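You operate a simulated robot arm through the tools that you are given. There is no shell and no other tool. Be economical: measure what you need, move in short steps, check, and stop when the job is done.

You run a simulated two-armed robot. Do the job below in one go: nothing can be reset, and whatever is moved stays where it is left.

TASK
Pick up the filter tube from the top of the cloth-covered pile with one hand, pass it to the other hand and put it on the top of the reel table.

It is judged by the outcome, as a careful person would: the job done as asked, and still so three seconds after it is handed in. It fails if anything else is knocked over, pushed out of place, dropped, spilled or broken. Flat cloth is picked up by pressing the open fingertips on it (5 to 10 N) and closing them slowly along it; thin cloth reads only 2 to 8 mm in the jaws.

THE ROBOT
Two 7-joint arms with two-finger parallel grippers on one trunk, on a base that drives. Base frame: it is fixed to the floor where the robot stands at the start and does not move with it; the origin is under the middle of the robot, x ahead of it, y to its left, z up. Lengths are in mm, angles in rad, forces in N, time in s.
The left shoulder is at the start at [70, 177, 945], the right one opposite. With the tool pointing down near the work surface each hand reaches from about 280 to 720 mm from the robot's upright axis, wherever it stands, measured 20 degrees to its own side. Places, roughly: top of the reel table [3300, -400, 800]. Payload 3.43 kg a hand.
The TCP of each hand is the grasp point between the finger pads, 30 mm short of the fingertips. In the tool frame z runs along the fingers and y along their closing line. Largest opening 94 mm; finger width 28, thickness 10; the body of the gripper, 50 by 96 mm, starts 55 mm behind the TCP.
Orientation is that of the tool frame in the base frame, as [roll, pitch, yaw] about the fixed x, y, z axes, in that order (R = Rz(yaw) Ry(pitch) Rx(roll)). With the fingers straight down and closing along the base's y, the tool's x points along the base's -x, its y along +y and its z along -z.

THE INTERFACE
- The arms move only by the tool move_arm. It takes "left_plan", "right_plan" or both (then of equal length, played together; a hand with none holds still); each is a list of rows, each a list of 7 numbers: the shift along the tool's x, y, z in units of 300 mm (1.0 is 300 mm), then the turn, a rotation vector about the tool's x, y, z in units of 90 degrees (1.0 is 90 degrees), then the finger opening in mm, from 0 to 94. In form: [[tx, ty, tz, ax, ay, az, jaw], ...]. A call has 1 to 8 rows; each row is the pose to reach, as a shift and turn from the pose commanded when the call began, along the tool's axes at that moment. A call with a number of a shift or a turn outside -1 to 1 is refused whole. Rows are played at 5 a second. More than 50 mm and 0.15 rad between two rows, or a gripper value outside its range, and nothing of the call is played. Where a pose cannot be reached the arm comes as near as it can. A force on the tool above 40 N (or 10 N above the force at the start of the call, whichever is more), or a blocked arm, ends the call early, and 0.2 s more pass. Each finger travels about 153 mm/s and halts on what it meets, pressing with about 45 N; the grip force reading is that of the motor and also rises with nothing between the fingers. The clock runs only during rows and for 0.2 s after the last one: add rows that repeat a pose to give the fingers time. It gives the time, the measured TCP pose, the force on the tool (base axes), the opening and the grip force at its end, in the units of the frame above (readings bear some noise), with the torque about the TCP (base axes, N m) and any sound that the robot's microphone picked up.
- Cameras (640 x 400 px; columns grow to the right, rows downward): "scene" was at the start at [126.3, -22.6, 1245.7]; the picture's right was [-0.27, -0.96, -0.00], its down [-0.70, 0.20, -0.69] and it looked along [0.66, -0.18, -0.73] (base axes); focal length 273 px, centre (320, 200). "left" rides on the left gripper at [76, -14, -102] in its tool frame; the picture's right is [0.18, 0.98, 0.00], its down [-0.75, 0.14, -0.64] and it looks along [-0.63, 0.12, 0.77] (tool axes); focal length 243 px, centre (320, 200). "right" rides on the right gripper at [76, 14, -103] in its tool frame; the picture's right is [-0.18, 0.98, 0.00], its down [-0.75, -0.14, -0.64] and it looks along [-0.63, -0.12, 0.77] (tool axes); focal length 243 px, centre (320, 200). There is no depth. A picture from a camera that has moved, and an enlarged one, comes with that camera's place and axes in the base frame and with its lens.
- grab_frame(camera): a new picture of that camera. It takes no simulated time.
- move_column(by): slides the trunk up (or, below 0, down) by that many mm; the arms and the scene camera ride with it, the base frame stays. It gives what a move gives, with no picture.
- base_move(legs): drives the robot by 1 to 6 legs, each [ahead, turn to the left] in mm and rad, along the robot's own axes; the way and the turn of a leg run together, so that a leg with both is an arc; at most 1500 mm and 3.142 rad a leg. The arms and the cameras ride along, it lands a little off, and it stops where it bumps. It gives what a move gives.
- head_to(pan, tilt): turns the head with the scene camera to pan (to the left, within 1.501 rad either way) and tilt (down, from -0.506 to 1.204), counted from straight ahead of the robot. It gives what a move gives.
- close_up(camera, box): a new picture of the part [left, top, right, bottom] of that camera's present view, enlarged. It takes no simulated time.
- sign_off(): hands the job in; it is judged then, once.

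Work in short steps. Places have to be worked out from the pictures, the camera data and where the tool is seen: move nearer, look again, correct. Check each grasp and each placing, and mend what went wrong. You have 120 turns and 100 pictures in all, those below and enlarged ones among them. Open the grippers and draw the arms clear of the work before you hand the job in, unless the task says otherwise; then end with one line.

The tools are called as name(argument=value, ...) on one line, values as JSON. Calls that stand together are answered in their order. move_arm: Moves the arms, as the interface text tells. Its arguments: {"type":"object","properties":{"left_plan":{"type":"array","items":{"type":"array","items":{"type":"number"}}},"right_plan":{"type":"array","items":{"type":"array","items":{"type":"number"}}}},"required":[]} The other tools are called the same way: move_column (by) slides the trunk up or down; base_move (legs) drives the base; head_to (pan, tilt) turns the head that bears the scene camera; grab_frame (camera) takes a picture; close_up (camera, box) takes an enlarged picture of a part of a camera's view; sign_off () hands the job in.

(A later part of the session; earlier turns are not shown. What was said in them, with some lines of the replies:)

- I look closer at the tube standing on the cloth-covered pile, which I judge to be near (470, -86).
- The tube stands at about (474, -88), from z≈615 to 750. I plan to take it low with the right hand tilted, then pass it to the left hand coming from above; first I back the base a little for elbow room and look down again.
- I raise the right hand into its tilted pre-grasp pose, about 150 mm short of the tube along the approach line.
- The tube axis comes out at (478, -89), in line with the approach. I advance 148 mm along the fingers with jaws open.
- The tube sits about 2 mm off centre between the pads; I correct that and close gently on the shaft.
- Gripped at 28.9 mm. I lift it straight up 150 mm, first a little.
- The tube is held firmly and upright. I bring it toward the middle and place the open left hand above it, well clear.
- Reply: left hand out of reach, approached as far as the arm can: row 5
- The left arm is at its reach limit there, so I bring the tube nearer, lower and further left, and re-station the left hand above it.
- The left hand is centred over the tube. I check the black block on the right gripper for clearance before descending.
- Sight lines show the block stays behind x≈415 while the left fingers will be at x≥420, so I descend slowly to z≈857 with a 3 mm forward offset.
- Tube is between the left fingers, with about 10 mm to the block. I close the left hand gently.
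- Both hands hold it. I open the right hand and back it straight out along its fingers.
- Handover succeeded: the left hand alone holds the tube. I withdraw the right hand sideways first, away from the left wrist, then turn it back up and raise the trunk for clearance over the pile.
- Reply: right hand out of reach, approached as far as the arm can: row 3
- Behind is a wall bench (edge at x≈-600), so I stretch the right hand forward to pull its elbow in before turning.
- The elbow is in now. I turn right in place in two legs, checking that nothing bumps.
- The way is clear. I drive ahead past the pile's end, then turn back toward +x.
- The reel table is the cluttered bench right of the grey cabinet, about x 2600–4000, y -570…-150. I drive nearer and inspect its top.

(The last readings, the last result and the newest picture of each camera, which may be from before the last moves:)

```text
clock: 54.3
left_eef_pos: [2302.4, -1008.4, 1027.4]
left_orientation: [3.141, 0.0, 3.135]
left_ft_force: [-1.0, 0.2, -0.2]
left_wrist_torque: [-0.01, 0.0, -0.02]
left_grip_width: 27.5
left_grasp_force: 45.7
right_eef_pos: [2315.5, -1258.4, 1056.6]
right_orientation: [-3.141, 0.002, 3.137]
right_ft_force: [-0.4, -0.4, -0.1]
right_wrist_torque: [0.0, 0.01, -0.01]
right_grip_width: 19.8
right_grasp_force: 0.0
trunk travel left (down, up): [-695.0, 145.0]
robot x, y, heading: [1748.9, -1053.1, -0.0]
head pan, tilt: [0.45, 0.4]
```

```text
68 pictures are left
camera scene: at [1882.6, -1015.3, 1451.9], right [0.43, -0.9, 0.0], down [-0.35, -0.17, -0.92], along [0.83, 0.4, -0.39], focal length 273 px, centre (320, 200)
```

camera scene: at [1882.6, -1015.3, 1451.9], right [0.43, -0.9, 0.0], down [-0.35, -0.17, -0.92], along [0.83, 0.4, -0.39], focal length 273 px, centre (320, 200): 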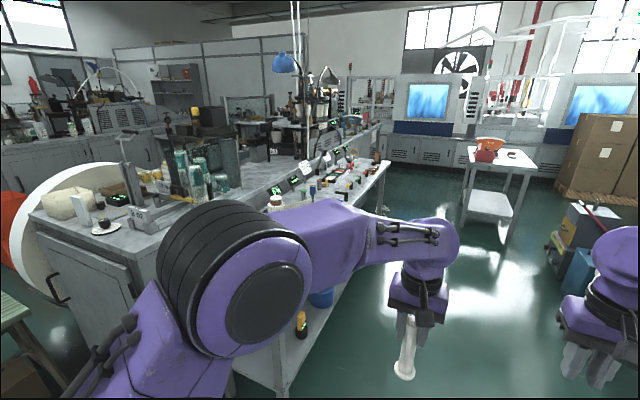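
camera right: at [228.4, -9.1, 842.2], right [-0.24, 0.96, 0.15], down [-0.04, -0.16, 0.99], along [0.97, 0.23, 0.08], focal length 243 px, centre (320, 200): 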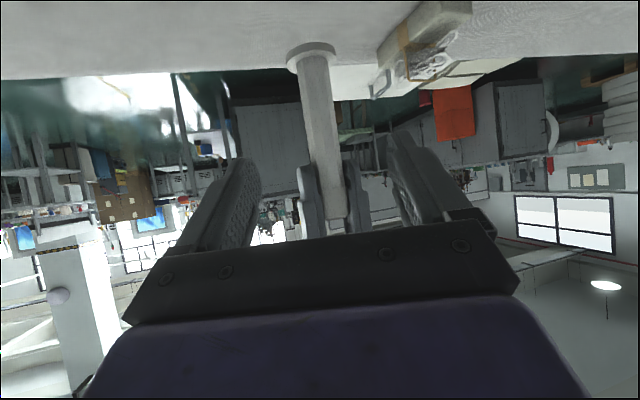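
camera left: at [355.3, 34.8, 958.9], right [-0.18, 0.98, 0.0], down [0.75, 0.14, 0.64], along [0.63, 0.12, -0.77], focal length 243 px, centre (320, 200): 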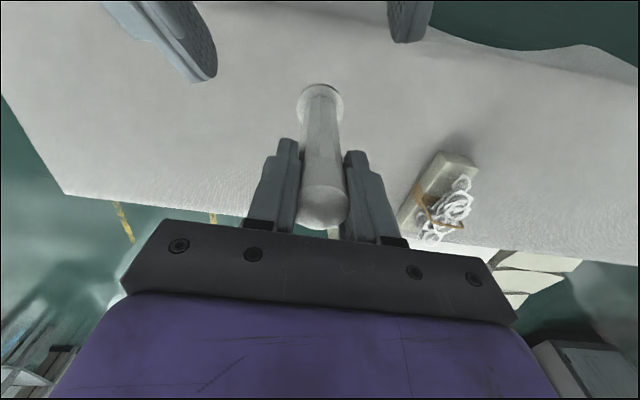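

The left arm hides the table, so I raise the trunk and go round to stand facing the table's long side, keeping distance for the turn.

move_column(by=140)

base_move(legs=[[0, -0.16], [1250, 0], [0, 0.86], [0, 0.87]])

head_to(pan=0.0, tilt=0.6)

grab_frame(camera="scene")

```text
clock: 56.0
left_eef_pos: [2302.0, -1009.1, 1165.7]
left_orientation: [-3.141, 0.0, 3.136]
left_ft_force: [-0.4, 0.1, -0.7]
left_wrist_torque: [0.01, 0.01, 0.02]
left_grip_width: 27.8
left_grasp_force: 44.9
right_eef_pos: [2315.8, -1258.3, 1195.6]
right_orientation: [-3.142, 0.001, 3.138]
right_ft_force: [-0.6, 0.3, 0.3]
right_wrist_torque: [0.03, -0.01, -0.01]
right_grip_width: 19.9
right_grasp_force: 0.1
trunk travel left (down, up): [-835.0, 5.0]
robot x, y, heading: [1750.2, -1053.7, -0.001]
head pan, tilt: [0.45, 0.4]
```

```text
clock: 67.5
left_eef_pos: [2950.8, -710.8, 1165.7]
left_orientation: [-3.141, 0.003, -1.583]
left_ft_force: [0.8, 0.3, -0.8]
left_wrist_torque: [-0.02, 0.03, 0.0]
left_grip_width: 27.9
left_grasp_force: 44.7
right_eef_pos: [3201.6, -699.9, 1196.1]
right_orientation: [3.141, 0.002, -1.579]
right_ft_force: [0.8, -0.6, 0.2]
right_wrist_torque: [0.0, 0.01, -0.03]
right_grip_width: 19.9
right_grasp_force: 0.0
trunk travel left (down, up): [-835.0, 5.0]
robot x, y, heading: [2998.5, -1264.0, 1.559]
head pan, tilt: [0.45, 0.4]
```

```text
clock: 68.4
left_eef_pos: [2950.1, -710.7, 1166.6]
left_orientation: [3.141, -0.001, -1.58]
left_ft_force: [-0.1, 0.7, 0.1]
left_wrist_torque: [0.03, 0.03, 0.0]
left_grip_width: 27.8
left_grasp_force: 44.4
right_eef_pos: [3200.8, -698.7, 1196.7]
right_orientation: [-3.141, 0.001, -1.58]
right_ft_force: [-0.3, -0.2, 0.3]
right_wrist_torque: [0.0, -0.01, 0.01]
right_grip_width: 20.0
right_grasp_force: 0.0
trunk travel left (down, up): [-835.0, 5.0]
robot x, y, heading: [3000.1, -1263.0, 1.56]
head pan, tilt: [0.0, 0.6]
```

```text
67 pictures are left
camera scene: at [2994.1, -1126.4, 1573.7], right [1.0, -0.01, 0.0], down [-0.01, -0.56, -0.83], along [0.01, 0.83, -0.56], focal length 273 px, centre (320, 200)
```

scene: 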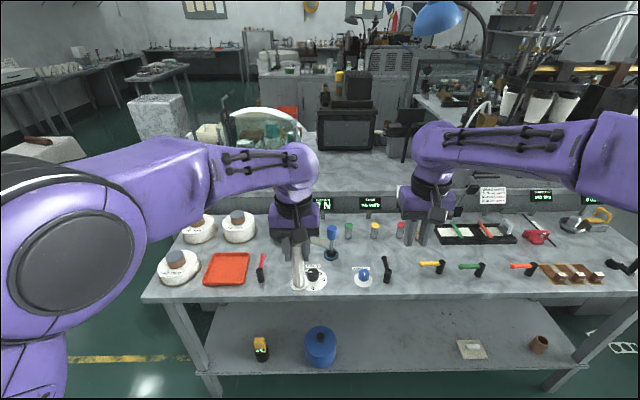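

A fine view of the table; I enlarge it to choose a free spot.

close_up(camera="scene", box=[250, 200, 490, 320])

close_up(camera="scene", box=[330, 210, 450, 310])

```text
2.67 times, centred on (370, 260) of scene
camera zoom: at [2994.1, -1126.4, 1573.7], right [1.0, -0.01, 0.0], down [-0.01, -0.56, -0.83], along [0.01, 0.83, -0.56], focal length 727 px, centre (187, 40)
```

zoom: 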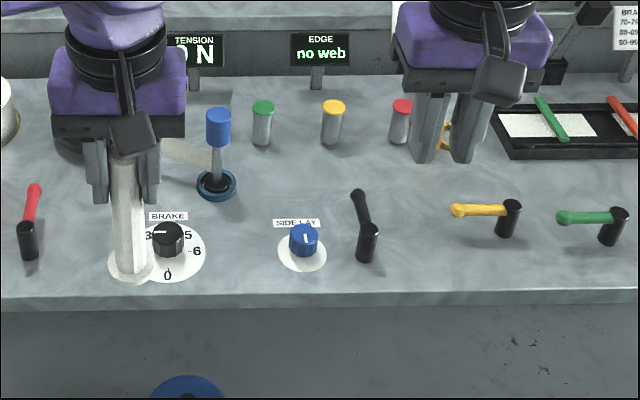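

```text
4.00 times, centred on (390, 260) of scene
camera zoom: at [2994.1, -1126.4, 1573.7], right [1.0, -0.01, 0.0], down [-0.01, -0.56, -0.83], along [0.01, 0.83, -0.56], focal length 1091 px, centre (40, -40)
```

zoom: 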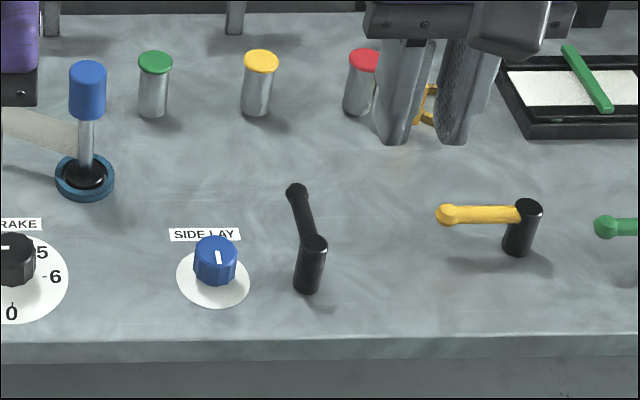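

I pick the open area left of the black lever, about (3161, -352, 800); tube bottom is ~120 mm below the left TCP. I drive diagonally to stand squarely before it, tube well above the controls.

base_move(legs=[[0, -0.628], [352, 0], [0, 0.64]])

grab_frame(camera="scene")

grab_frame(camera="left")

```text
clock: 74.1
left_eef_pos: [3156.2, -426.4, 1167.2]
left_orientation: [3.141, 0.001, -1.572]
left_ft_force: [0.0, 0.0, -0.5]
left_wrist_torque: [-0.02, -0.02, -0.02]
left_grip_width: 28.2
left_grasp_force: 44.8
right_eef_pos: [3406.3, -412.2, 1196.2]
right_orientation: [3.141, 0.001, -1.57]
right_ft_force: [0.5, -0.2, 0.2]
right_wrist_torque: [0.01, 0.03, -0.01]
right_grip_width: 20.0
right_grasp_force: 0.1
trunk travel left (down, up): [-835.0, 5.0]
robot x, y, heading: [3207.0, -983.4, 1.569]
head pan, tilt: [0.0, 0.6]
```

```text
64 pictures are left
camera scene: at [3204.0, -842.3, 1573.7], right [1.0, 0.0, 0.0], down [0.0, -0.56, -0.83], along [0.0, 0.83, -0.56], focal length 273 px, centre (320, 200)
```

scene: 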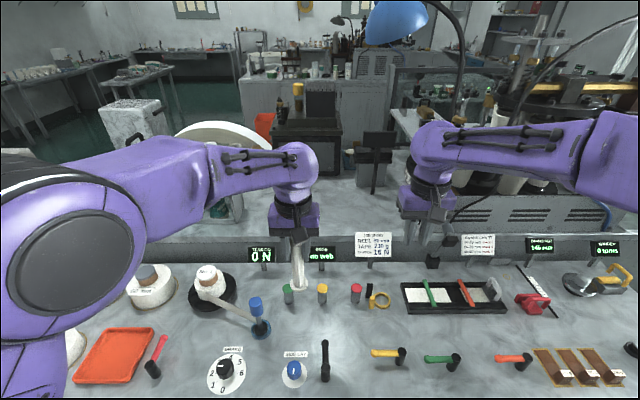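

```text
63 pictures are left
camera left: at [3169.3, -503.2, 1268.3], right [-0.98, -0.18, 0.0], down [-0.14, 0.75, 0.64], along [-0.12, 0.63, -0.77], focal length 243 px, centre (320, 200)
```

left: 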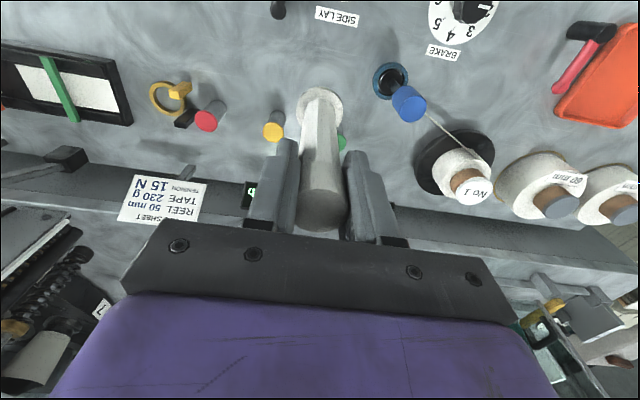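

Triangulation puts the table top nearer z≈875, and the spot right below the tube, about (3156, -426), is ~90 mm from every control. I lift the right hand a bit and lower the trunk 130 mm, then look.

move_arm(right_plan=[[0, 0, -0.1, 0, 0, 0, 20], [0.05, 0, -0.2, 0, 0, 0, 20], [0.15, 0, -0.25, 0, 0, 0, 20], [0.25, 0, -0.25, 0, 0, 0, 20]])

move_column(by=-130)

head_to(pan=0.0, tilt=0.75)

grab_frame(camera="left")

grab_frame(camera="scene")

```text
clock: 75.1
left_eef_pos: [3155.9, -428.9, 1167.2]
left_orientation: [-3.14, 0.002, -1.572]
left_ft_force: [-0.3, -0.4, -0.5]
left_wrist_torque: [-0.02, 0.01, -0.02]
left_grip_width: 27.7
left_grasp_force: 45.0
right_eef_pos: [3405.8, -487.8, 1272.0]
right_orientation: [-3.141, 0.004, -1.57]
right_ft_force: [1.1, -0.1, -0.2]
right_wrist_torque: [0.0, -0.02, -0.02]
right_grip_width: 20.0
right_grasp_force: 0.2
trunk travel left (down, up): [-835.0, 5.0]
robot x, y, heading: [3203.3, -976.4, 1.57]
head pan, tilt: [0.0, 0.6]
```

```text
clock: 76.7
left_eef_pos: [3154.6, -426.1, 1036.4]
left_orientation: [-3.14, 0.0, -1.573]
left_ft_force: [-0.6, -0.1, 0.0]
left_wrist_torque: [0.01, -0.02, -0.01]
left_grip_width: 28.1
left_grasp_force: 45.0
right_eef_pos: [3405.7, -485.9, 1141.6]
right_orientation: [3.141, 0.001, -1.569]
right_ft_force: [0.6, 0.4, 0.0]
right_wrist_torque: [0.0, 0.0, 0.0]
right_grip_width: 20.0
right_grasp_force: 0.1
trunk travel left (down, up): [-705.0, 135.0]
robot x, y, heading: [3201.4, -979.1, 1.57]
head pan, tilt: [0.0, 0.6]
```

```text
clock: 77.4
left_eef_pos: [3155.3, -427.4, 1036.5]
left_orientation: [3.141, 0.0, -1.573]
left_ft_force: [-0.7, -0.3, -1.0]
left_wrist_torque: [0.0, -0.02, -0.02]
left_grip_width: 27.9
left_grasp_force: 45.2
right_eef_pos: [3406.6, -486.6, 1141.2]
right_orientation: [3.14, 0.001, -1.568]
right_ft_force: [-0.7, 0.4, 0.2]
right_wrist_torque: [-0.03, 0.0, 0.02]
right_grip_width: 19.9
right_grasp_force: 0.1
trunk travel left (down, up): [-705.0, 135.0]
robot x, y, heading: [3201.5, -978.0, 1.573]
head pan, tilt: [0.0, 0.75]
```

```text
62 pictures are left
camera left: at [3168.7, -503.1, 1138.3], right [-0.98, -0.18, 0.0], down [-0.14, 0.75, 0.64], along [-0.12, 0.63, -0.77], focal length 243 px, centre (320, 200)
```

left: 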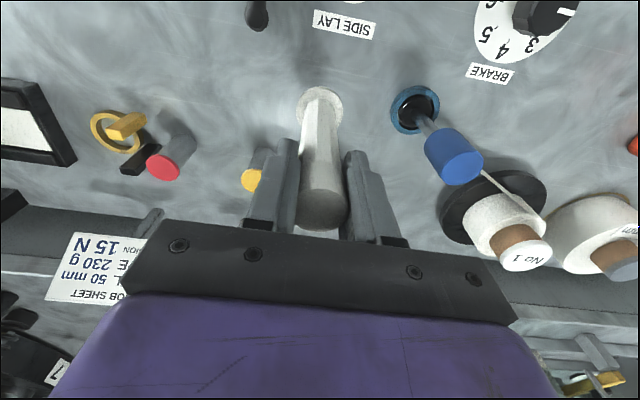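

```text
61 pictures are left
camera scene: at [3203.2, -847.6, 1430.9], right [1.0, 0.0, 0.0], down [0.0, -0.68, -0.73], along [0.0, 0.73, -0.68], focal length 273 px, centre (320, 200)
```

scene: 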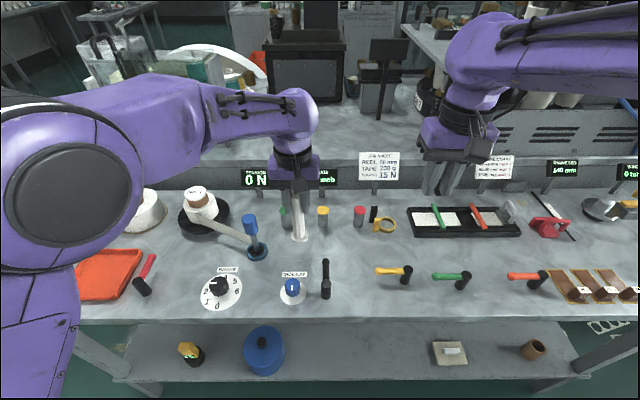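

Two heights of the left camera put the table top at about 855; the tube's bottom is near 914 and the landing spot is clear. I lower the left hand 45 mm.

move_arm(left_plan=[[0, 0, 0.05, 0, 0, 0, 20], [0, 0, 0.1, 0, 0, 0, 20], [0, 0, 0.15, 0, 0, 0, 20]])

close_up(camera="scene", box=[240, 180, 360, 300])

grab_frame(camera="left")

```text
clock: 78.2
left_eef_pos: [3154.7, -424.9, 991.4]
left_orientation: [-3.14, 0.001, -1.57]
left_ft_force: [0.6, 0.1, -0.1]
left_wrist_torque: [0.02, -0.02, -0.01]
left_grip_width: 27.9
left_grasp_force: 45.0
right_eef_pos: [3406.9, -486.4, 1141.5]
right_orientation: [-3.141, 0.002, -1.569]
right_ft_force: [-0.7, -1.4, -0.1]
right_wrist_torque: [0.02, 0.02, 0.02]
right_grip_width: 20.0
right_grasp_force: 0.0
trunk travel left (down, up): [-705.0, 135.0]
robot x, y, heading: [3203.0, -981.5, 1.573]
head pan, tilt: [0.0, 0.75]
```

```text
3.33 times, centred on (300, 240) of scene
camera zoom: at [3203.2, -847.2, 1430.8], right [1.0, 0.0, 0.0], down [0.0, -0.68, -0.73], along [0.0, 0.73, -0.68], focal length 909 px, centre (387, 67)
```

zoom: 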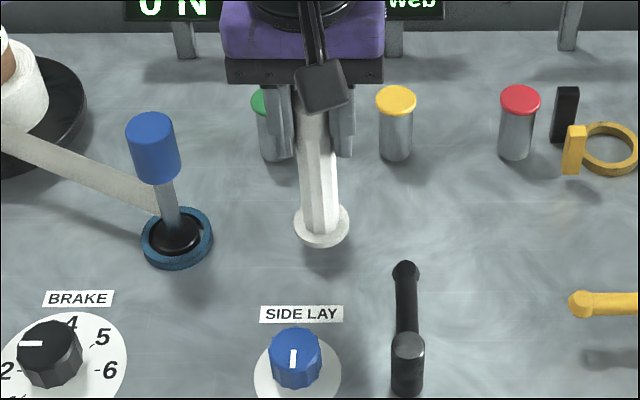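

```text
59 pictures are left
camera left: at [3168.5, -502.3, 1092.9], right [-0.98, -0.18, 0.0], down [-0.14, 0.75, 0.64], along [-0.12, 0.63, -0.77], focal length 243 px, centre (320, 200)
```

left: 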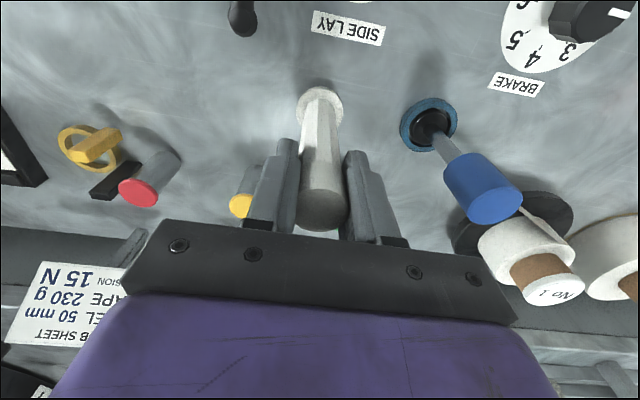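

Still hovering, with clear space around. I go down in 2 mm rows, watching the force.

move_arm(left_plan=[[0, 0, 0.007, 0, 0, 0, 20], [0, 0, 0.014, 0, 0, 0, 20], [0, 0, 0.021, 0, 0, 0, 20], [0, 0, 0.028, 0, 0, 0, 20], [0, 0, 0.035, 0, 0, 0, 20]])

close_up(camera="scene", box=[270, 210, 330, 260])

```text
clock: 79.4
left_eef_pos: [3155.0, -426.2, 980.8]
left_orientation: [3.14, 0.0, -1.573]
left_ft_force: [-1.1, 0.3, -0.7]
left_wrist_torque: [0.0, 0.01, 0.01]
left_grip_width: 27.9
left_grasp_force: 45.1
right_eef_pos: [3406.9, -486.5, 1142.0]
right_orientation: [3.14, 0.004, -1.569]
right_ft_force: [-0.3, 0.0, 1.4]
right_wrist_torque: [-0.02, -0.01, 0.03]
right_grip_width: 20.0
right_grasp_force: 0.1
trunk travel left (down, up): [-705.0, 135.0]
robot x, y, heading: [3200.3, -984.5, 1.573]
head pan, tilt: [0.0, 0.75]
```

```text
8.00 times, centred on (300, 235) of scene
camera zoom: at [3203.3, -847.5, 1430.8], right [1.0, 0.0, 0.0], down [0.0, -0.68, -0.73], along [0.0, 0.73, -0.68], focal length 2182 px, centre (480, -80)
```

zoom: 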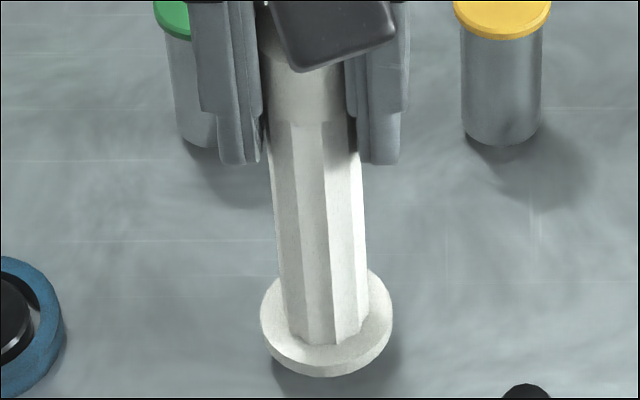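

The gap is nearly gone; another few millimetres.

move_arm(left_plan=[[0, 0, 0.005, 0, 0, 0, 20], [0, 0, 0.01, 0, 0, 0, 20], [0, 0, 0.015, 0, 0, 0, 20], [0, 0, 0.02, 0, 0, 0, 20]])

close_up(camera="scene", box=[270, 210, 330, 260])

```text
clock: 80.4
left_eef_pos: [3155.4, -427.3, 975.3]
left_orientation: [-3.142, 0.001, -1.572]
left_ft_force: [-0.1, 0.5, -0.9]
left_wrist_torque: [-0.02, -0.01, 0.01]
left_grip_width: 27.9
left_grasp_force: 44.9
right_eef_pos: [3405.8, -485.7, 1141.0]
right_orientation: [3.14, 0.0, -1.568]
right_ft_force: [0.0, -0.6, -0.1]
right_wrist_torque: [-0.03, -0.01, -0.01]
right_grip_width: 19.8
right_grasp_force: 0.0
trunk travel left (down, up): [-705.0, 135.0]
robot x, y, heading: [3203.0, -980.0, 1.574]
head pan, tilt: [0.0, 0.75]
```

```text
8.00 times, centred on (300, 235) of scene
camera zoom: at [3203.2, -847.5, 1430.8], right [1.0, 0.0, 0.0], down [0.0, -0.68, -0.73], along [0.0, 0.73, -0.68], focal length 2182 px, centre (480, -80)
```

zoom: 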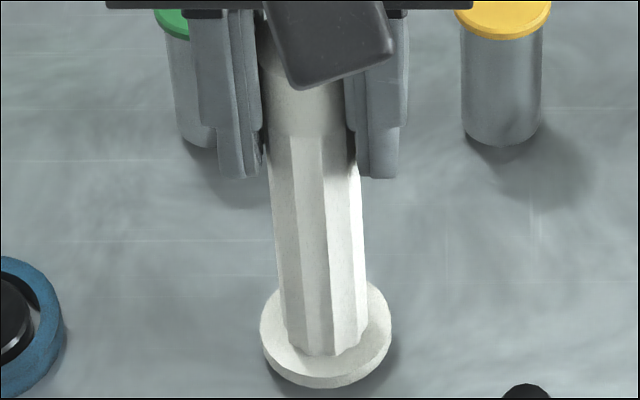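

No contact yet; I keep going down another 6 mm.

move_arm(left_plan=[[0, 0, 0.005, 0, 0, 0, 20], [0, 0, 0.01, 0, 0, 0, 20], [0, 0, 0.015, 0, 0, 0, 20], [0, 0, 0.02, 0, 0, 0, 20]])

close_up(camera="scene", box=[270, 210, 330, 260])

```text
clock: 81.4
left_eef_pos: [3155.9, -427.3, 968.5]
left_orientation: [3.141, 0.0, -1.571]
left_ft_force: [-0.1, 0.1, 0.3]
left_wrist_torque: [-0.01, 0.02, 0.0]
left_grip_width: 27.8
left_grasp_force: 45.4
right_eef_pos: [3406.7, -487.2, 1141.5]
right_orientation: [3.14, 0.002, -1.569]
right_ft_force: [0.6, 0.1, 0.7]
right_wrist_torque: [0.02, 0.02, 0.03]
right_grip_width: 19.8
right_grasp_force: 0.2
trunk travel left (down, up): [-705.0, 135.0]
robot x, y, heading: [3203.1, -978.7, 1.569]
head pan, tilt: [0.0, 0.75]
```

```text
8.00 times, centred on (300, 235) of scene
camera zoom: at [3203.2, -847.5, 1430.8], right [1.0, 0.0, 0.0], down [0.0, -0.68, -0.73], along [0.0, 0.73, -0.68], focal length 2182 px, centre (480, -80)
```

zoom: 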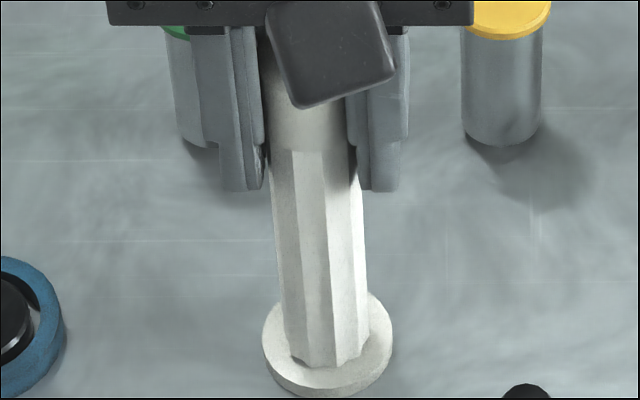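

Flange bottom is now near z≈851 by sight; continuing gently.

move_arm(left_plan=[[0, 0, 0.004, 0, 0, 0, 20], [0, 0, 0.008, 0, 0, 0, 20], [0, 0, 0.012, 0, 0, 0, 20], [0, 0, 0.016, 0, 0, 0, 20], [0, 0, 0.02, 0, 0, 0, 20]])

close_up(camera="scene", box=[270, 220, 330, 270])

grab_frame(camera="left")

```text
clock: 82.8
left_eef_pos: [3154.6, -426.7, 967.3]
left_orientation: [-3.139, 0.011, -1.57]
left_ft_force: [-2.2, -5.9, 17.7]
left_wrist_torque: [-0.85, 0.07, -0.03]
left_grip_width: 28.0
left_grasp_force: 44.6
right_eef_pos: [3406.8, -490.3, 1142.2]
right_orientation: [3.141, 0.005, -1.57]
right_ft_force: [0.0, 0.2, -0.4]
right_wrist_torque: [-0.02, 0.01, 0.0]
right_grip_width: 20.1
right_grasp_force: 0.2
trunk travel left (down, up): [-705.0, 135.0]
robot x, y, heading: [3205.5, -985.0, 1.574]
head pan, tilt: [0.0, 0.75]
stopped in row 5 (left hand): the force on the tool passed its limit (the readings are from after the stop); the commanded pose is now the measured one
```

```text
8.00 times, centred on (300, 245) of scene
camera zoom: at [3203.3, -850.8, 1430.9], right [1.0, 0.0, 0.0], down [0.0, -0.68, -0.73], along [0.0, 0.73, -0.68], focal length 2182 px, centre (480, -160)
```

zoom: 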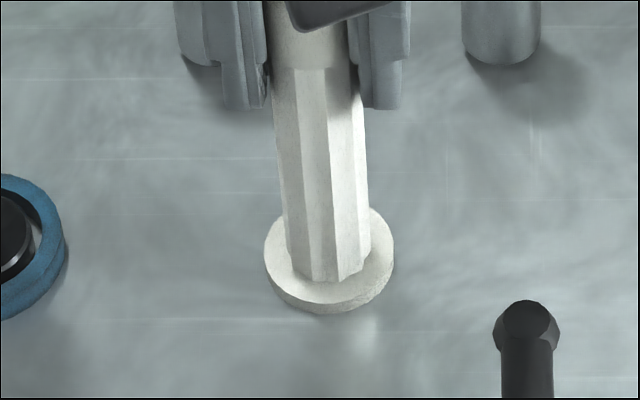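

```text
54 pictures are left
camera left: at [3168.7, -504.3, 1069.1], right [-0.98, -0.18, 0.0], down [-0.14, 0.75, 0.65], along [-0.12, 0.64, -0.76], focal length 243 px, centre (320, 200)
```

left: 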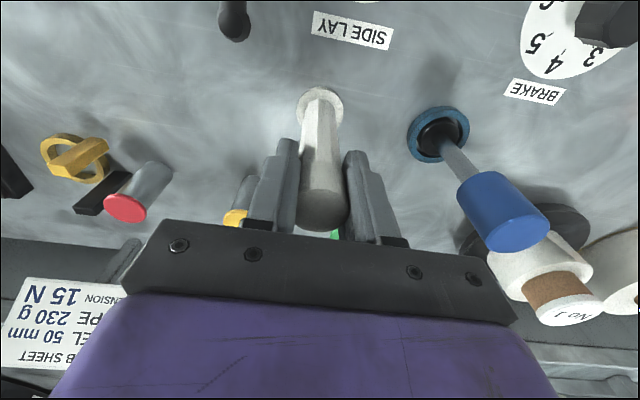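

Contact: the tube presses the table with ~18 N. I ease up 1 mm to relieve it before letting go.

move_arm(left_plan=[[0, 0, -0.002, 0, 0, 0, 20], [0, 0, -0.003, 0, 0, 0, 20]])

```text
clock: 83.4
left_eef_pos: [3154.5, -426.7, 968.6]
left_orientation: [-3.14, 0.011, -1.569]
left_ft_force: [-0.1, 0.7, 17.9]
left_wrist_torque: [-0.14, 0.05, 0.01]
left_grip_width: 28.1
left_grasp_force: 45.4
right_eef_pos: [3406.3, -489.5, 1142.8]
right_orientation: [3.142, 0.004, -1.572]
right_ft_force: [-0.3, -0.3, 0.7]
right_wrist_torque: [-0.02, -0.02, -0.04]
right_grip_width: 20.1
right_grasp_force: 0.0
trunk travel left (down, up): [-705.0, 135.0]
robot x, y, heading: [3201.5, -978.8, 1.57]
head pan, tilt: [0.0, 0.75]
```

Lateral load is gone but it still presses; another millimetre up.

move_arm(left_plan=[[0, 0, -0.002, 0, 0, 0, 20], [0, 0, -0.004, 0, 0, 0, 20]])

```text
clock: 84.0
left_eef_pos: [3155.8, -427.2, 967.6]
left_orientation: [-3.141, 0.007, -1.572]
left_ft_force: [-1.1, 1.6, 11.8]
left_wrist_torque: [0.06, 0.01, -0.01]
left_grip_width: 27.9
left_grasp_force: 44.8
right_eef_pos: [3406.2, -488.2, 1142.3]
right_orientation: [3.141, 0.003, -1.57]
right_ft_force: [-0.6, -1.2, 1.0]
right_wrist_torque: [0.01, 0.0, 0.02]
right_grip_width: 20.0
right_grasp_force: 0.0
trunk travel left (down, up): [-705.0, 135.0]
robot x, y, heading: [3206.5, -978.2, 1.57]
head pan, tilt: [0.0, 0.75]
```

The load is falling; one more small lift.

move_arm(left_plan=[[0, 0, -0.002, 0, 0, 0, 20], [0, 0, -0.005, 0, 0, 0, 20]])

```text
clock: 84.6
left_eef_pos: [3155.0, -426.4, 968.3]
left_orientation: [3.142, 0.005, -1.569]
left_ft_force: [0.6, 0.2, 0.9]
left_wrist_torque: [0.01, -0.06, -0.02]
left_grip_width: 27.8
left_grasp_force: 44.8
right_eef_pos: [3406.8, -486.2, 1141.4]
right_orientation: [3.141, 0.001, -1.569]
right_ft_force: [0.6, -0.3, -0.3]
right_wrist_torque: [0.02, -0.02, 0.0]
right_grip_width: 20.2
right_grasp_force: 0.1
trunk travel left (down, up): [-705.0, 135.0]
robot x, y, heading: [3202.7, -979.4, 1.574]
head pan, tilt: [0.0, 0.75]
```

The tube now just rests on the table. I open the left fingers slowly to 56 mm and hold.

move_arm(left_plan=[[0, 0, 0, 0, 0, 0, 29], [0, 0, 0, 0, 0, 0, 31], [0, 0, 0, 0, 0, 0, 36], [0, 0, 0, 0, 0, 0, 46], [0, 0, 0, 0, 0, 0, 56], [0, 0, 0, 0, 0, 0, 56]])

grab_frame(camera="left")

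close_up(camera="scene", box=[270, 190, 350, 270])

```text
clock: 86.0
left_eef_pos: [3155.3, -425.4, 968.9]
left_orientation: [-3.139, 0.006, -1.572]
left_ft_force: [1.1, 0.6, 0.1]
left_wrist_torque: [0.0, -0.02, -0.01]
left_grip_width: 55.9
left_grasp_force: 0.1
right_eef_pos: [3406.3, -487.0, 1141.9]
right_orientation: [3.141, 0.003, -1.568]
right_ft_force: [-0.4, 0.9, -0.2]
right_wrist_torque: [-0.01, 0.01, 0.0]
right_grip_width: 19.7
right_grasp_force: 0.1
trunk travel left (down, up): [-705.0, 135.0]
robot x, y, heading: [3201.6, -979.9, 1.575]
head pan, tilt: [0.0, 0.75]
```

```text
53 pictures are left
camera left: at [3168.5, -502.2, 1070.4], right [-0.98, -0.18, 0.0], down [-0.14, 0.75, 0.65], along [-0.12, 0.64, -0.76], focal length 243 px, centre (320, 200)
```

left: 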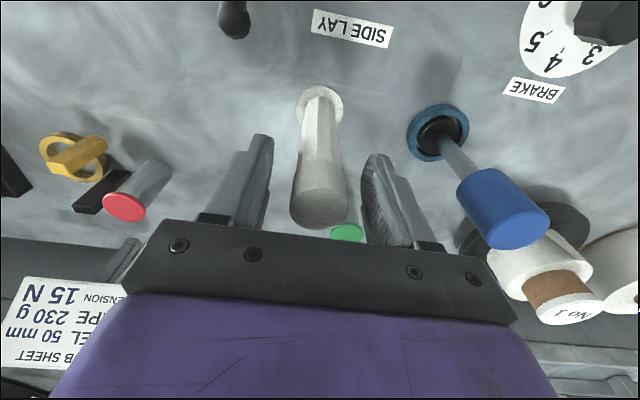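

```text
5.00 times, centred on (310, 230) of scene
camera zoom: at [3203.2, -847.5, 1430.8], right [1.0, 0.0, 0.0], down [0.0, -0.68, -0.73], along [0.0, 0.73, -0.68], focal length 1364 px, centre (370, 50)
```

zoom: 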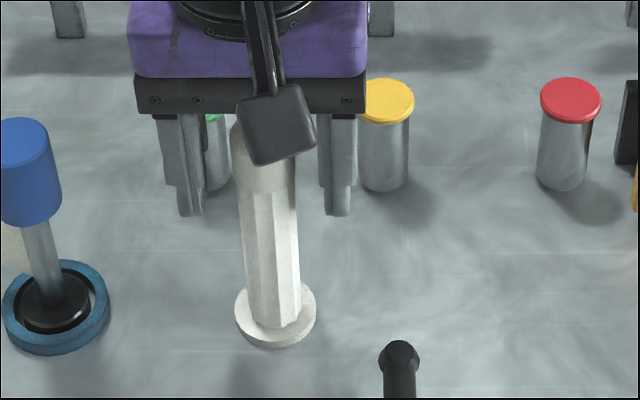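

The tube stands free and upright. I raise the left hand straight up, clear of the tube.

move_arm(left_plan=[[0, 0, -0.05, 0, 0, 0, 56], [0, 0, -0.12, 0, 0, 0, 56], [0, 0, -0.2, 0, 0, 0, 56], [0, 0, -0.3, 0, 0, 0, 56]])

move_column(by=120)

grab_frame(camera="scene")

grab_frame(camera="left")

```text
clock: 87.0
left_eef_pos: [3154.5, -427.8, 1059.8]
left_orientation: [-3.14, 0.007, -1.572]
left_ft_force: [-0.4, -0.6, -0.1]
left_wrist_torque: [0.0, 0.02, -0.02]
left_grip_width: 56.1
left_grasp_force: 0.0
right_eef_pos: [3406.4, -487.8, 1141.2]
right_orientation: [3.141, 0.005, -1.569]
right_ft_force: [0.2, 0.7, 0.6]
right_wrist_torque: [-0.02, -0.02, 0.04]
right_grip_width: 20.1
right_grasp_force: 0.0
trunk travel left (down, up): [-705.0, 135.0]
robot x, y, heading: [3200.8, -977.9, 1.569]
head pan, tilt: [0.0, 0.75]
```

```text
clock: 88.5
left_eef_pos: [3155.8, -425.8, 1178.7]
left_orientation: [-3.138, 0.005, -1.571]
left_ft_force: [0.0, 0.2, -0.8]
left_wrist_torque: [0.01, 0.0, 0.03]
left_grip_width: 56.2
left_grasp_force: 0.0
right_eef_pos: [3407.0, -487.0, 1260.1]
right_orientation: [-3.141, 0.002, -1.569]
right_ft_force: [-0.2, 1.0, -0.2]
right_wrist_torque: [0.04, 0.01, 0.02]
right_grip_width: 20.0
right_grasp_force: 0.1
trunk travel left (down, up): [-825.0, 15.0]
robot x, y, heading: [3204.2, -982.1, 1.57]
head pan, tilt: [0.0, 0.75]
```

```text
51 pictures are left
camera scene: at [3203.3, -847.3, 1550.8], right [1.0, 0.0, 0.0], down [0.0, -0.68, -0.73], along [0.0, 0.73, -0.68], focal length 273 px, centre (320, 200)
```

scene: 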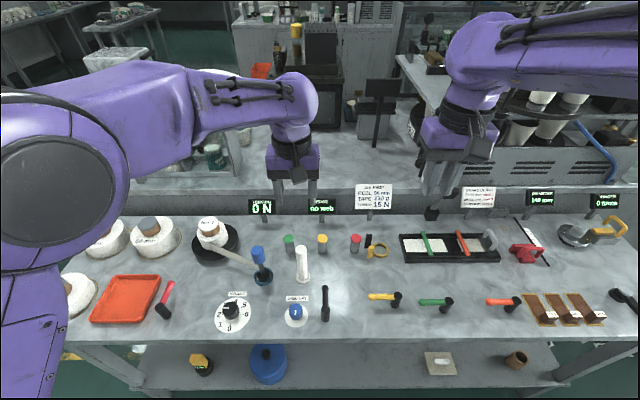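

```text
50 pictures are left
camera left: at [3168.3, -502.9, 1280.6], right [-0.98, -0.18, 0.0], down [-0.14, 0.75, 0.65], along [-0.12, 0.64, -0.76], focal length 243 px, centre (320, 200)
```

left: 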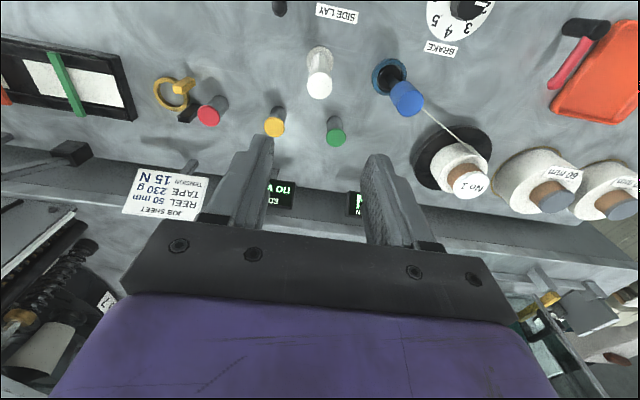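

The tube stands upright on the table with everything else untouched. I open the right gripper and back straight away from the table to clear the arms.

move_arm(left_plan=[[0, 0, 0, 0, 0, 0, 80], [0, 0, 0, 0, 0, 0, 80]], right_plan=[[0, 0, 0, 0, 0, 0, 50], [0, 0, 0, 0, 0, 0, 80]])

base_move(legs=[[-250, 0]])

grab_frame(camera="scene")

```text
clock: 89.1
left_eef_pos: [3155.0, -426.6, 1178.7]
left_orientation: [-3.14, 0.005, -1.57]
left_ft_force: [-0.4, 0.2, 0.5]
left_wrist_torque: [0.01, 0.0, -0.03]
left_grip_width: 80.0
left_grasp_force: 0.1
right_eef_pos: [3406.8, -485.9, 1262.4]
right_orientation: [-3.141, 0.001, -1.569]
right_ft_force: [0.1, -0.4, -0.5]
right_wrist_torque: [-0.02, 0.03, -0.02]
right_grip_width: 80.0
right_grasp_force: 0.0
trunk travel left (down, up): [-825.0, 15.0]
robot x, y, heading: [3205.1, -981.3, 1.574]
head pan, tilt: [0.0, 0.75]
```

```text
clock: 90.9
left_eef_pos: [3155.4, -672.8, 1177.8]
left_orientation: [-3.138, 0.005, -1.57]
left_ft_force: [0.9, -0.1, -0.8]
left_wrist_torque: [0.01, 0.03, 0.02]
left_grip_width: 80.3
left_grasp_force: 0.1
right_eef_pos: [3406.5, -733.2, 1260.3]
right_orientation: [-3.141, 0.0, -1.569]
right_ft_force: [-0.3, -0.7, -0.5]
right_wrist_torque: [-0.02, 0.02, 0.02]
right_grip_width: 80.0
right_grasp_force: 0.1
trunk travel left (down, up): [-825.0, 15.0]
robot x, y, heading: [3200.9, -1230.0, 1.569]
head pan, tilt: [0.0, 0.75]
```

```text
49 pictures are left
camera scene: at [3203.1, -1093.1, 1550.6], right [1.0, 0.0, 0.0], down [0.0, -0.68, -0.73], along [0.0, 0.73, -0.68], focal length 273 px, centre (320, 200)
```

scene: 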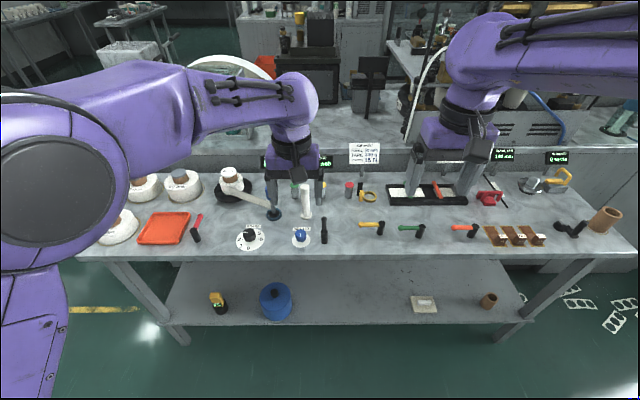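

The tube stands on the table, arms are clear and grippers open; I hand in.

sign_off()

```text
The job is handed in.
```

The filter tube was picked up with the right hand, passed to the left, and now stands upright on top of the reel table; nothing else was seen to move, and both grippers are open and clear.
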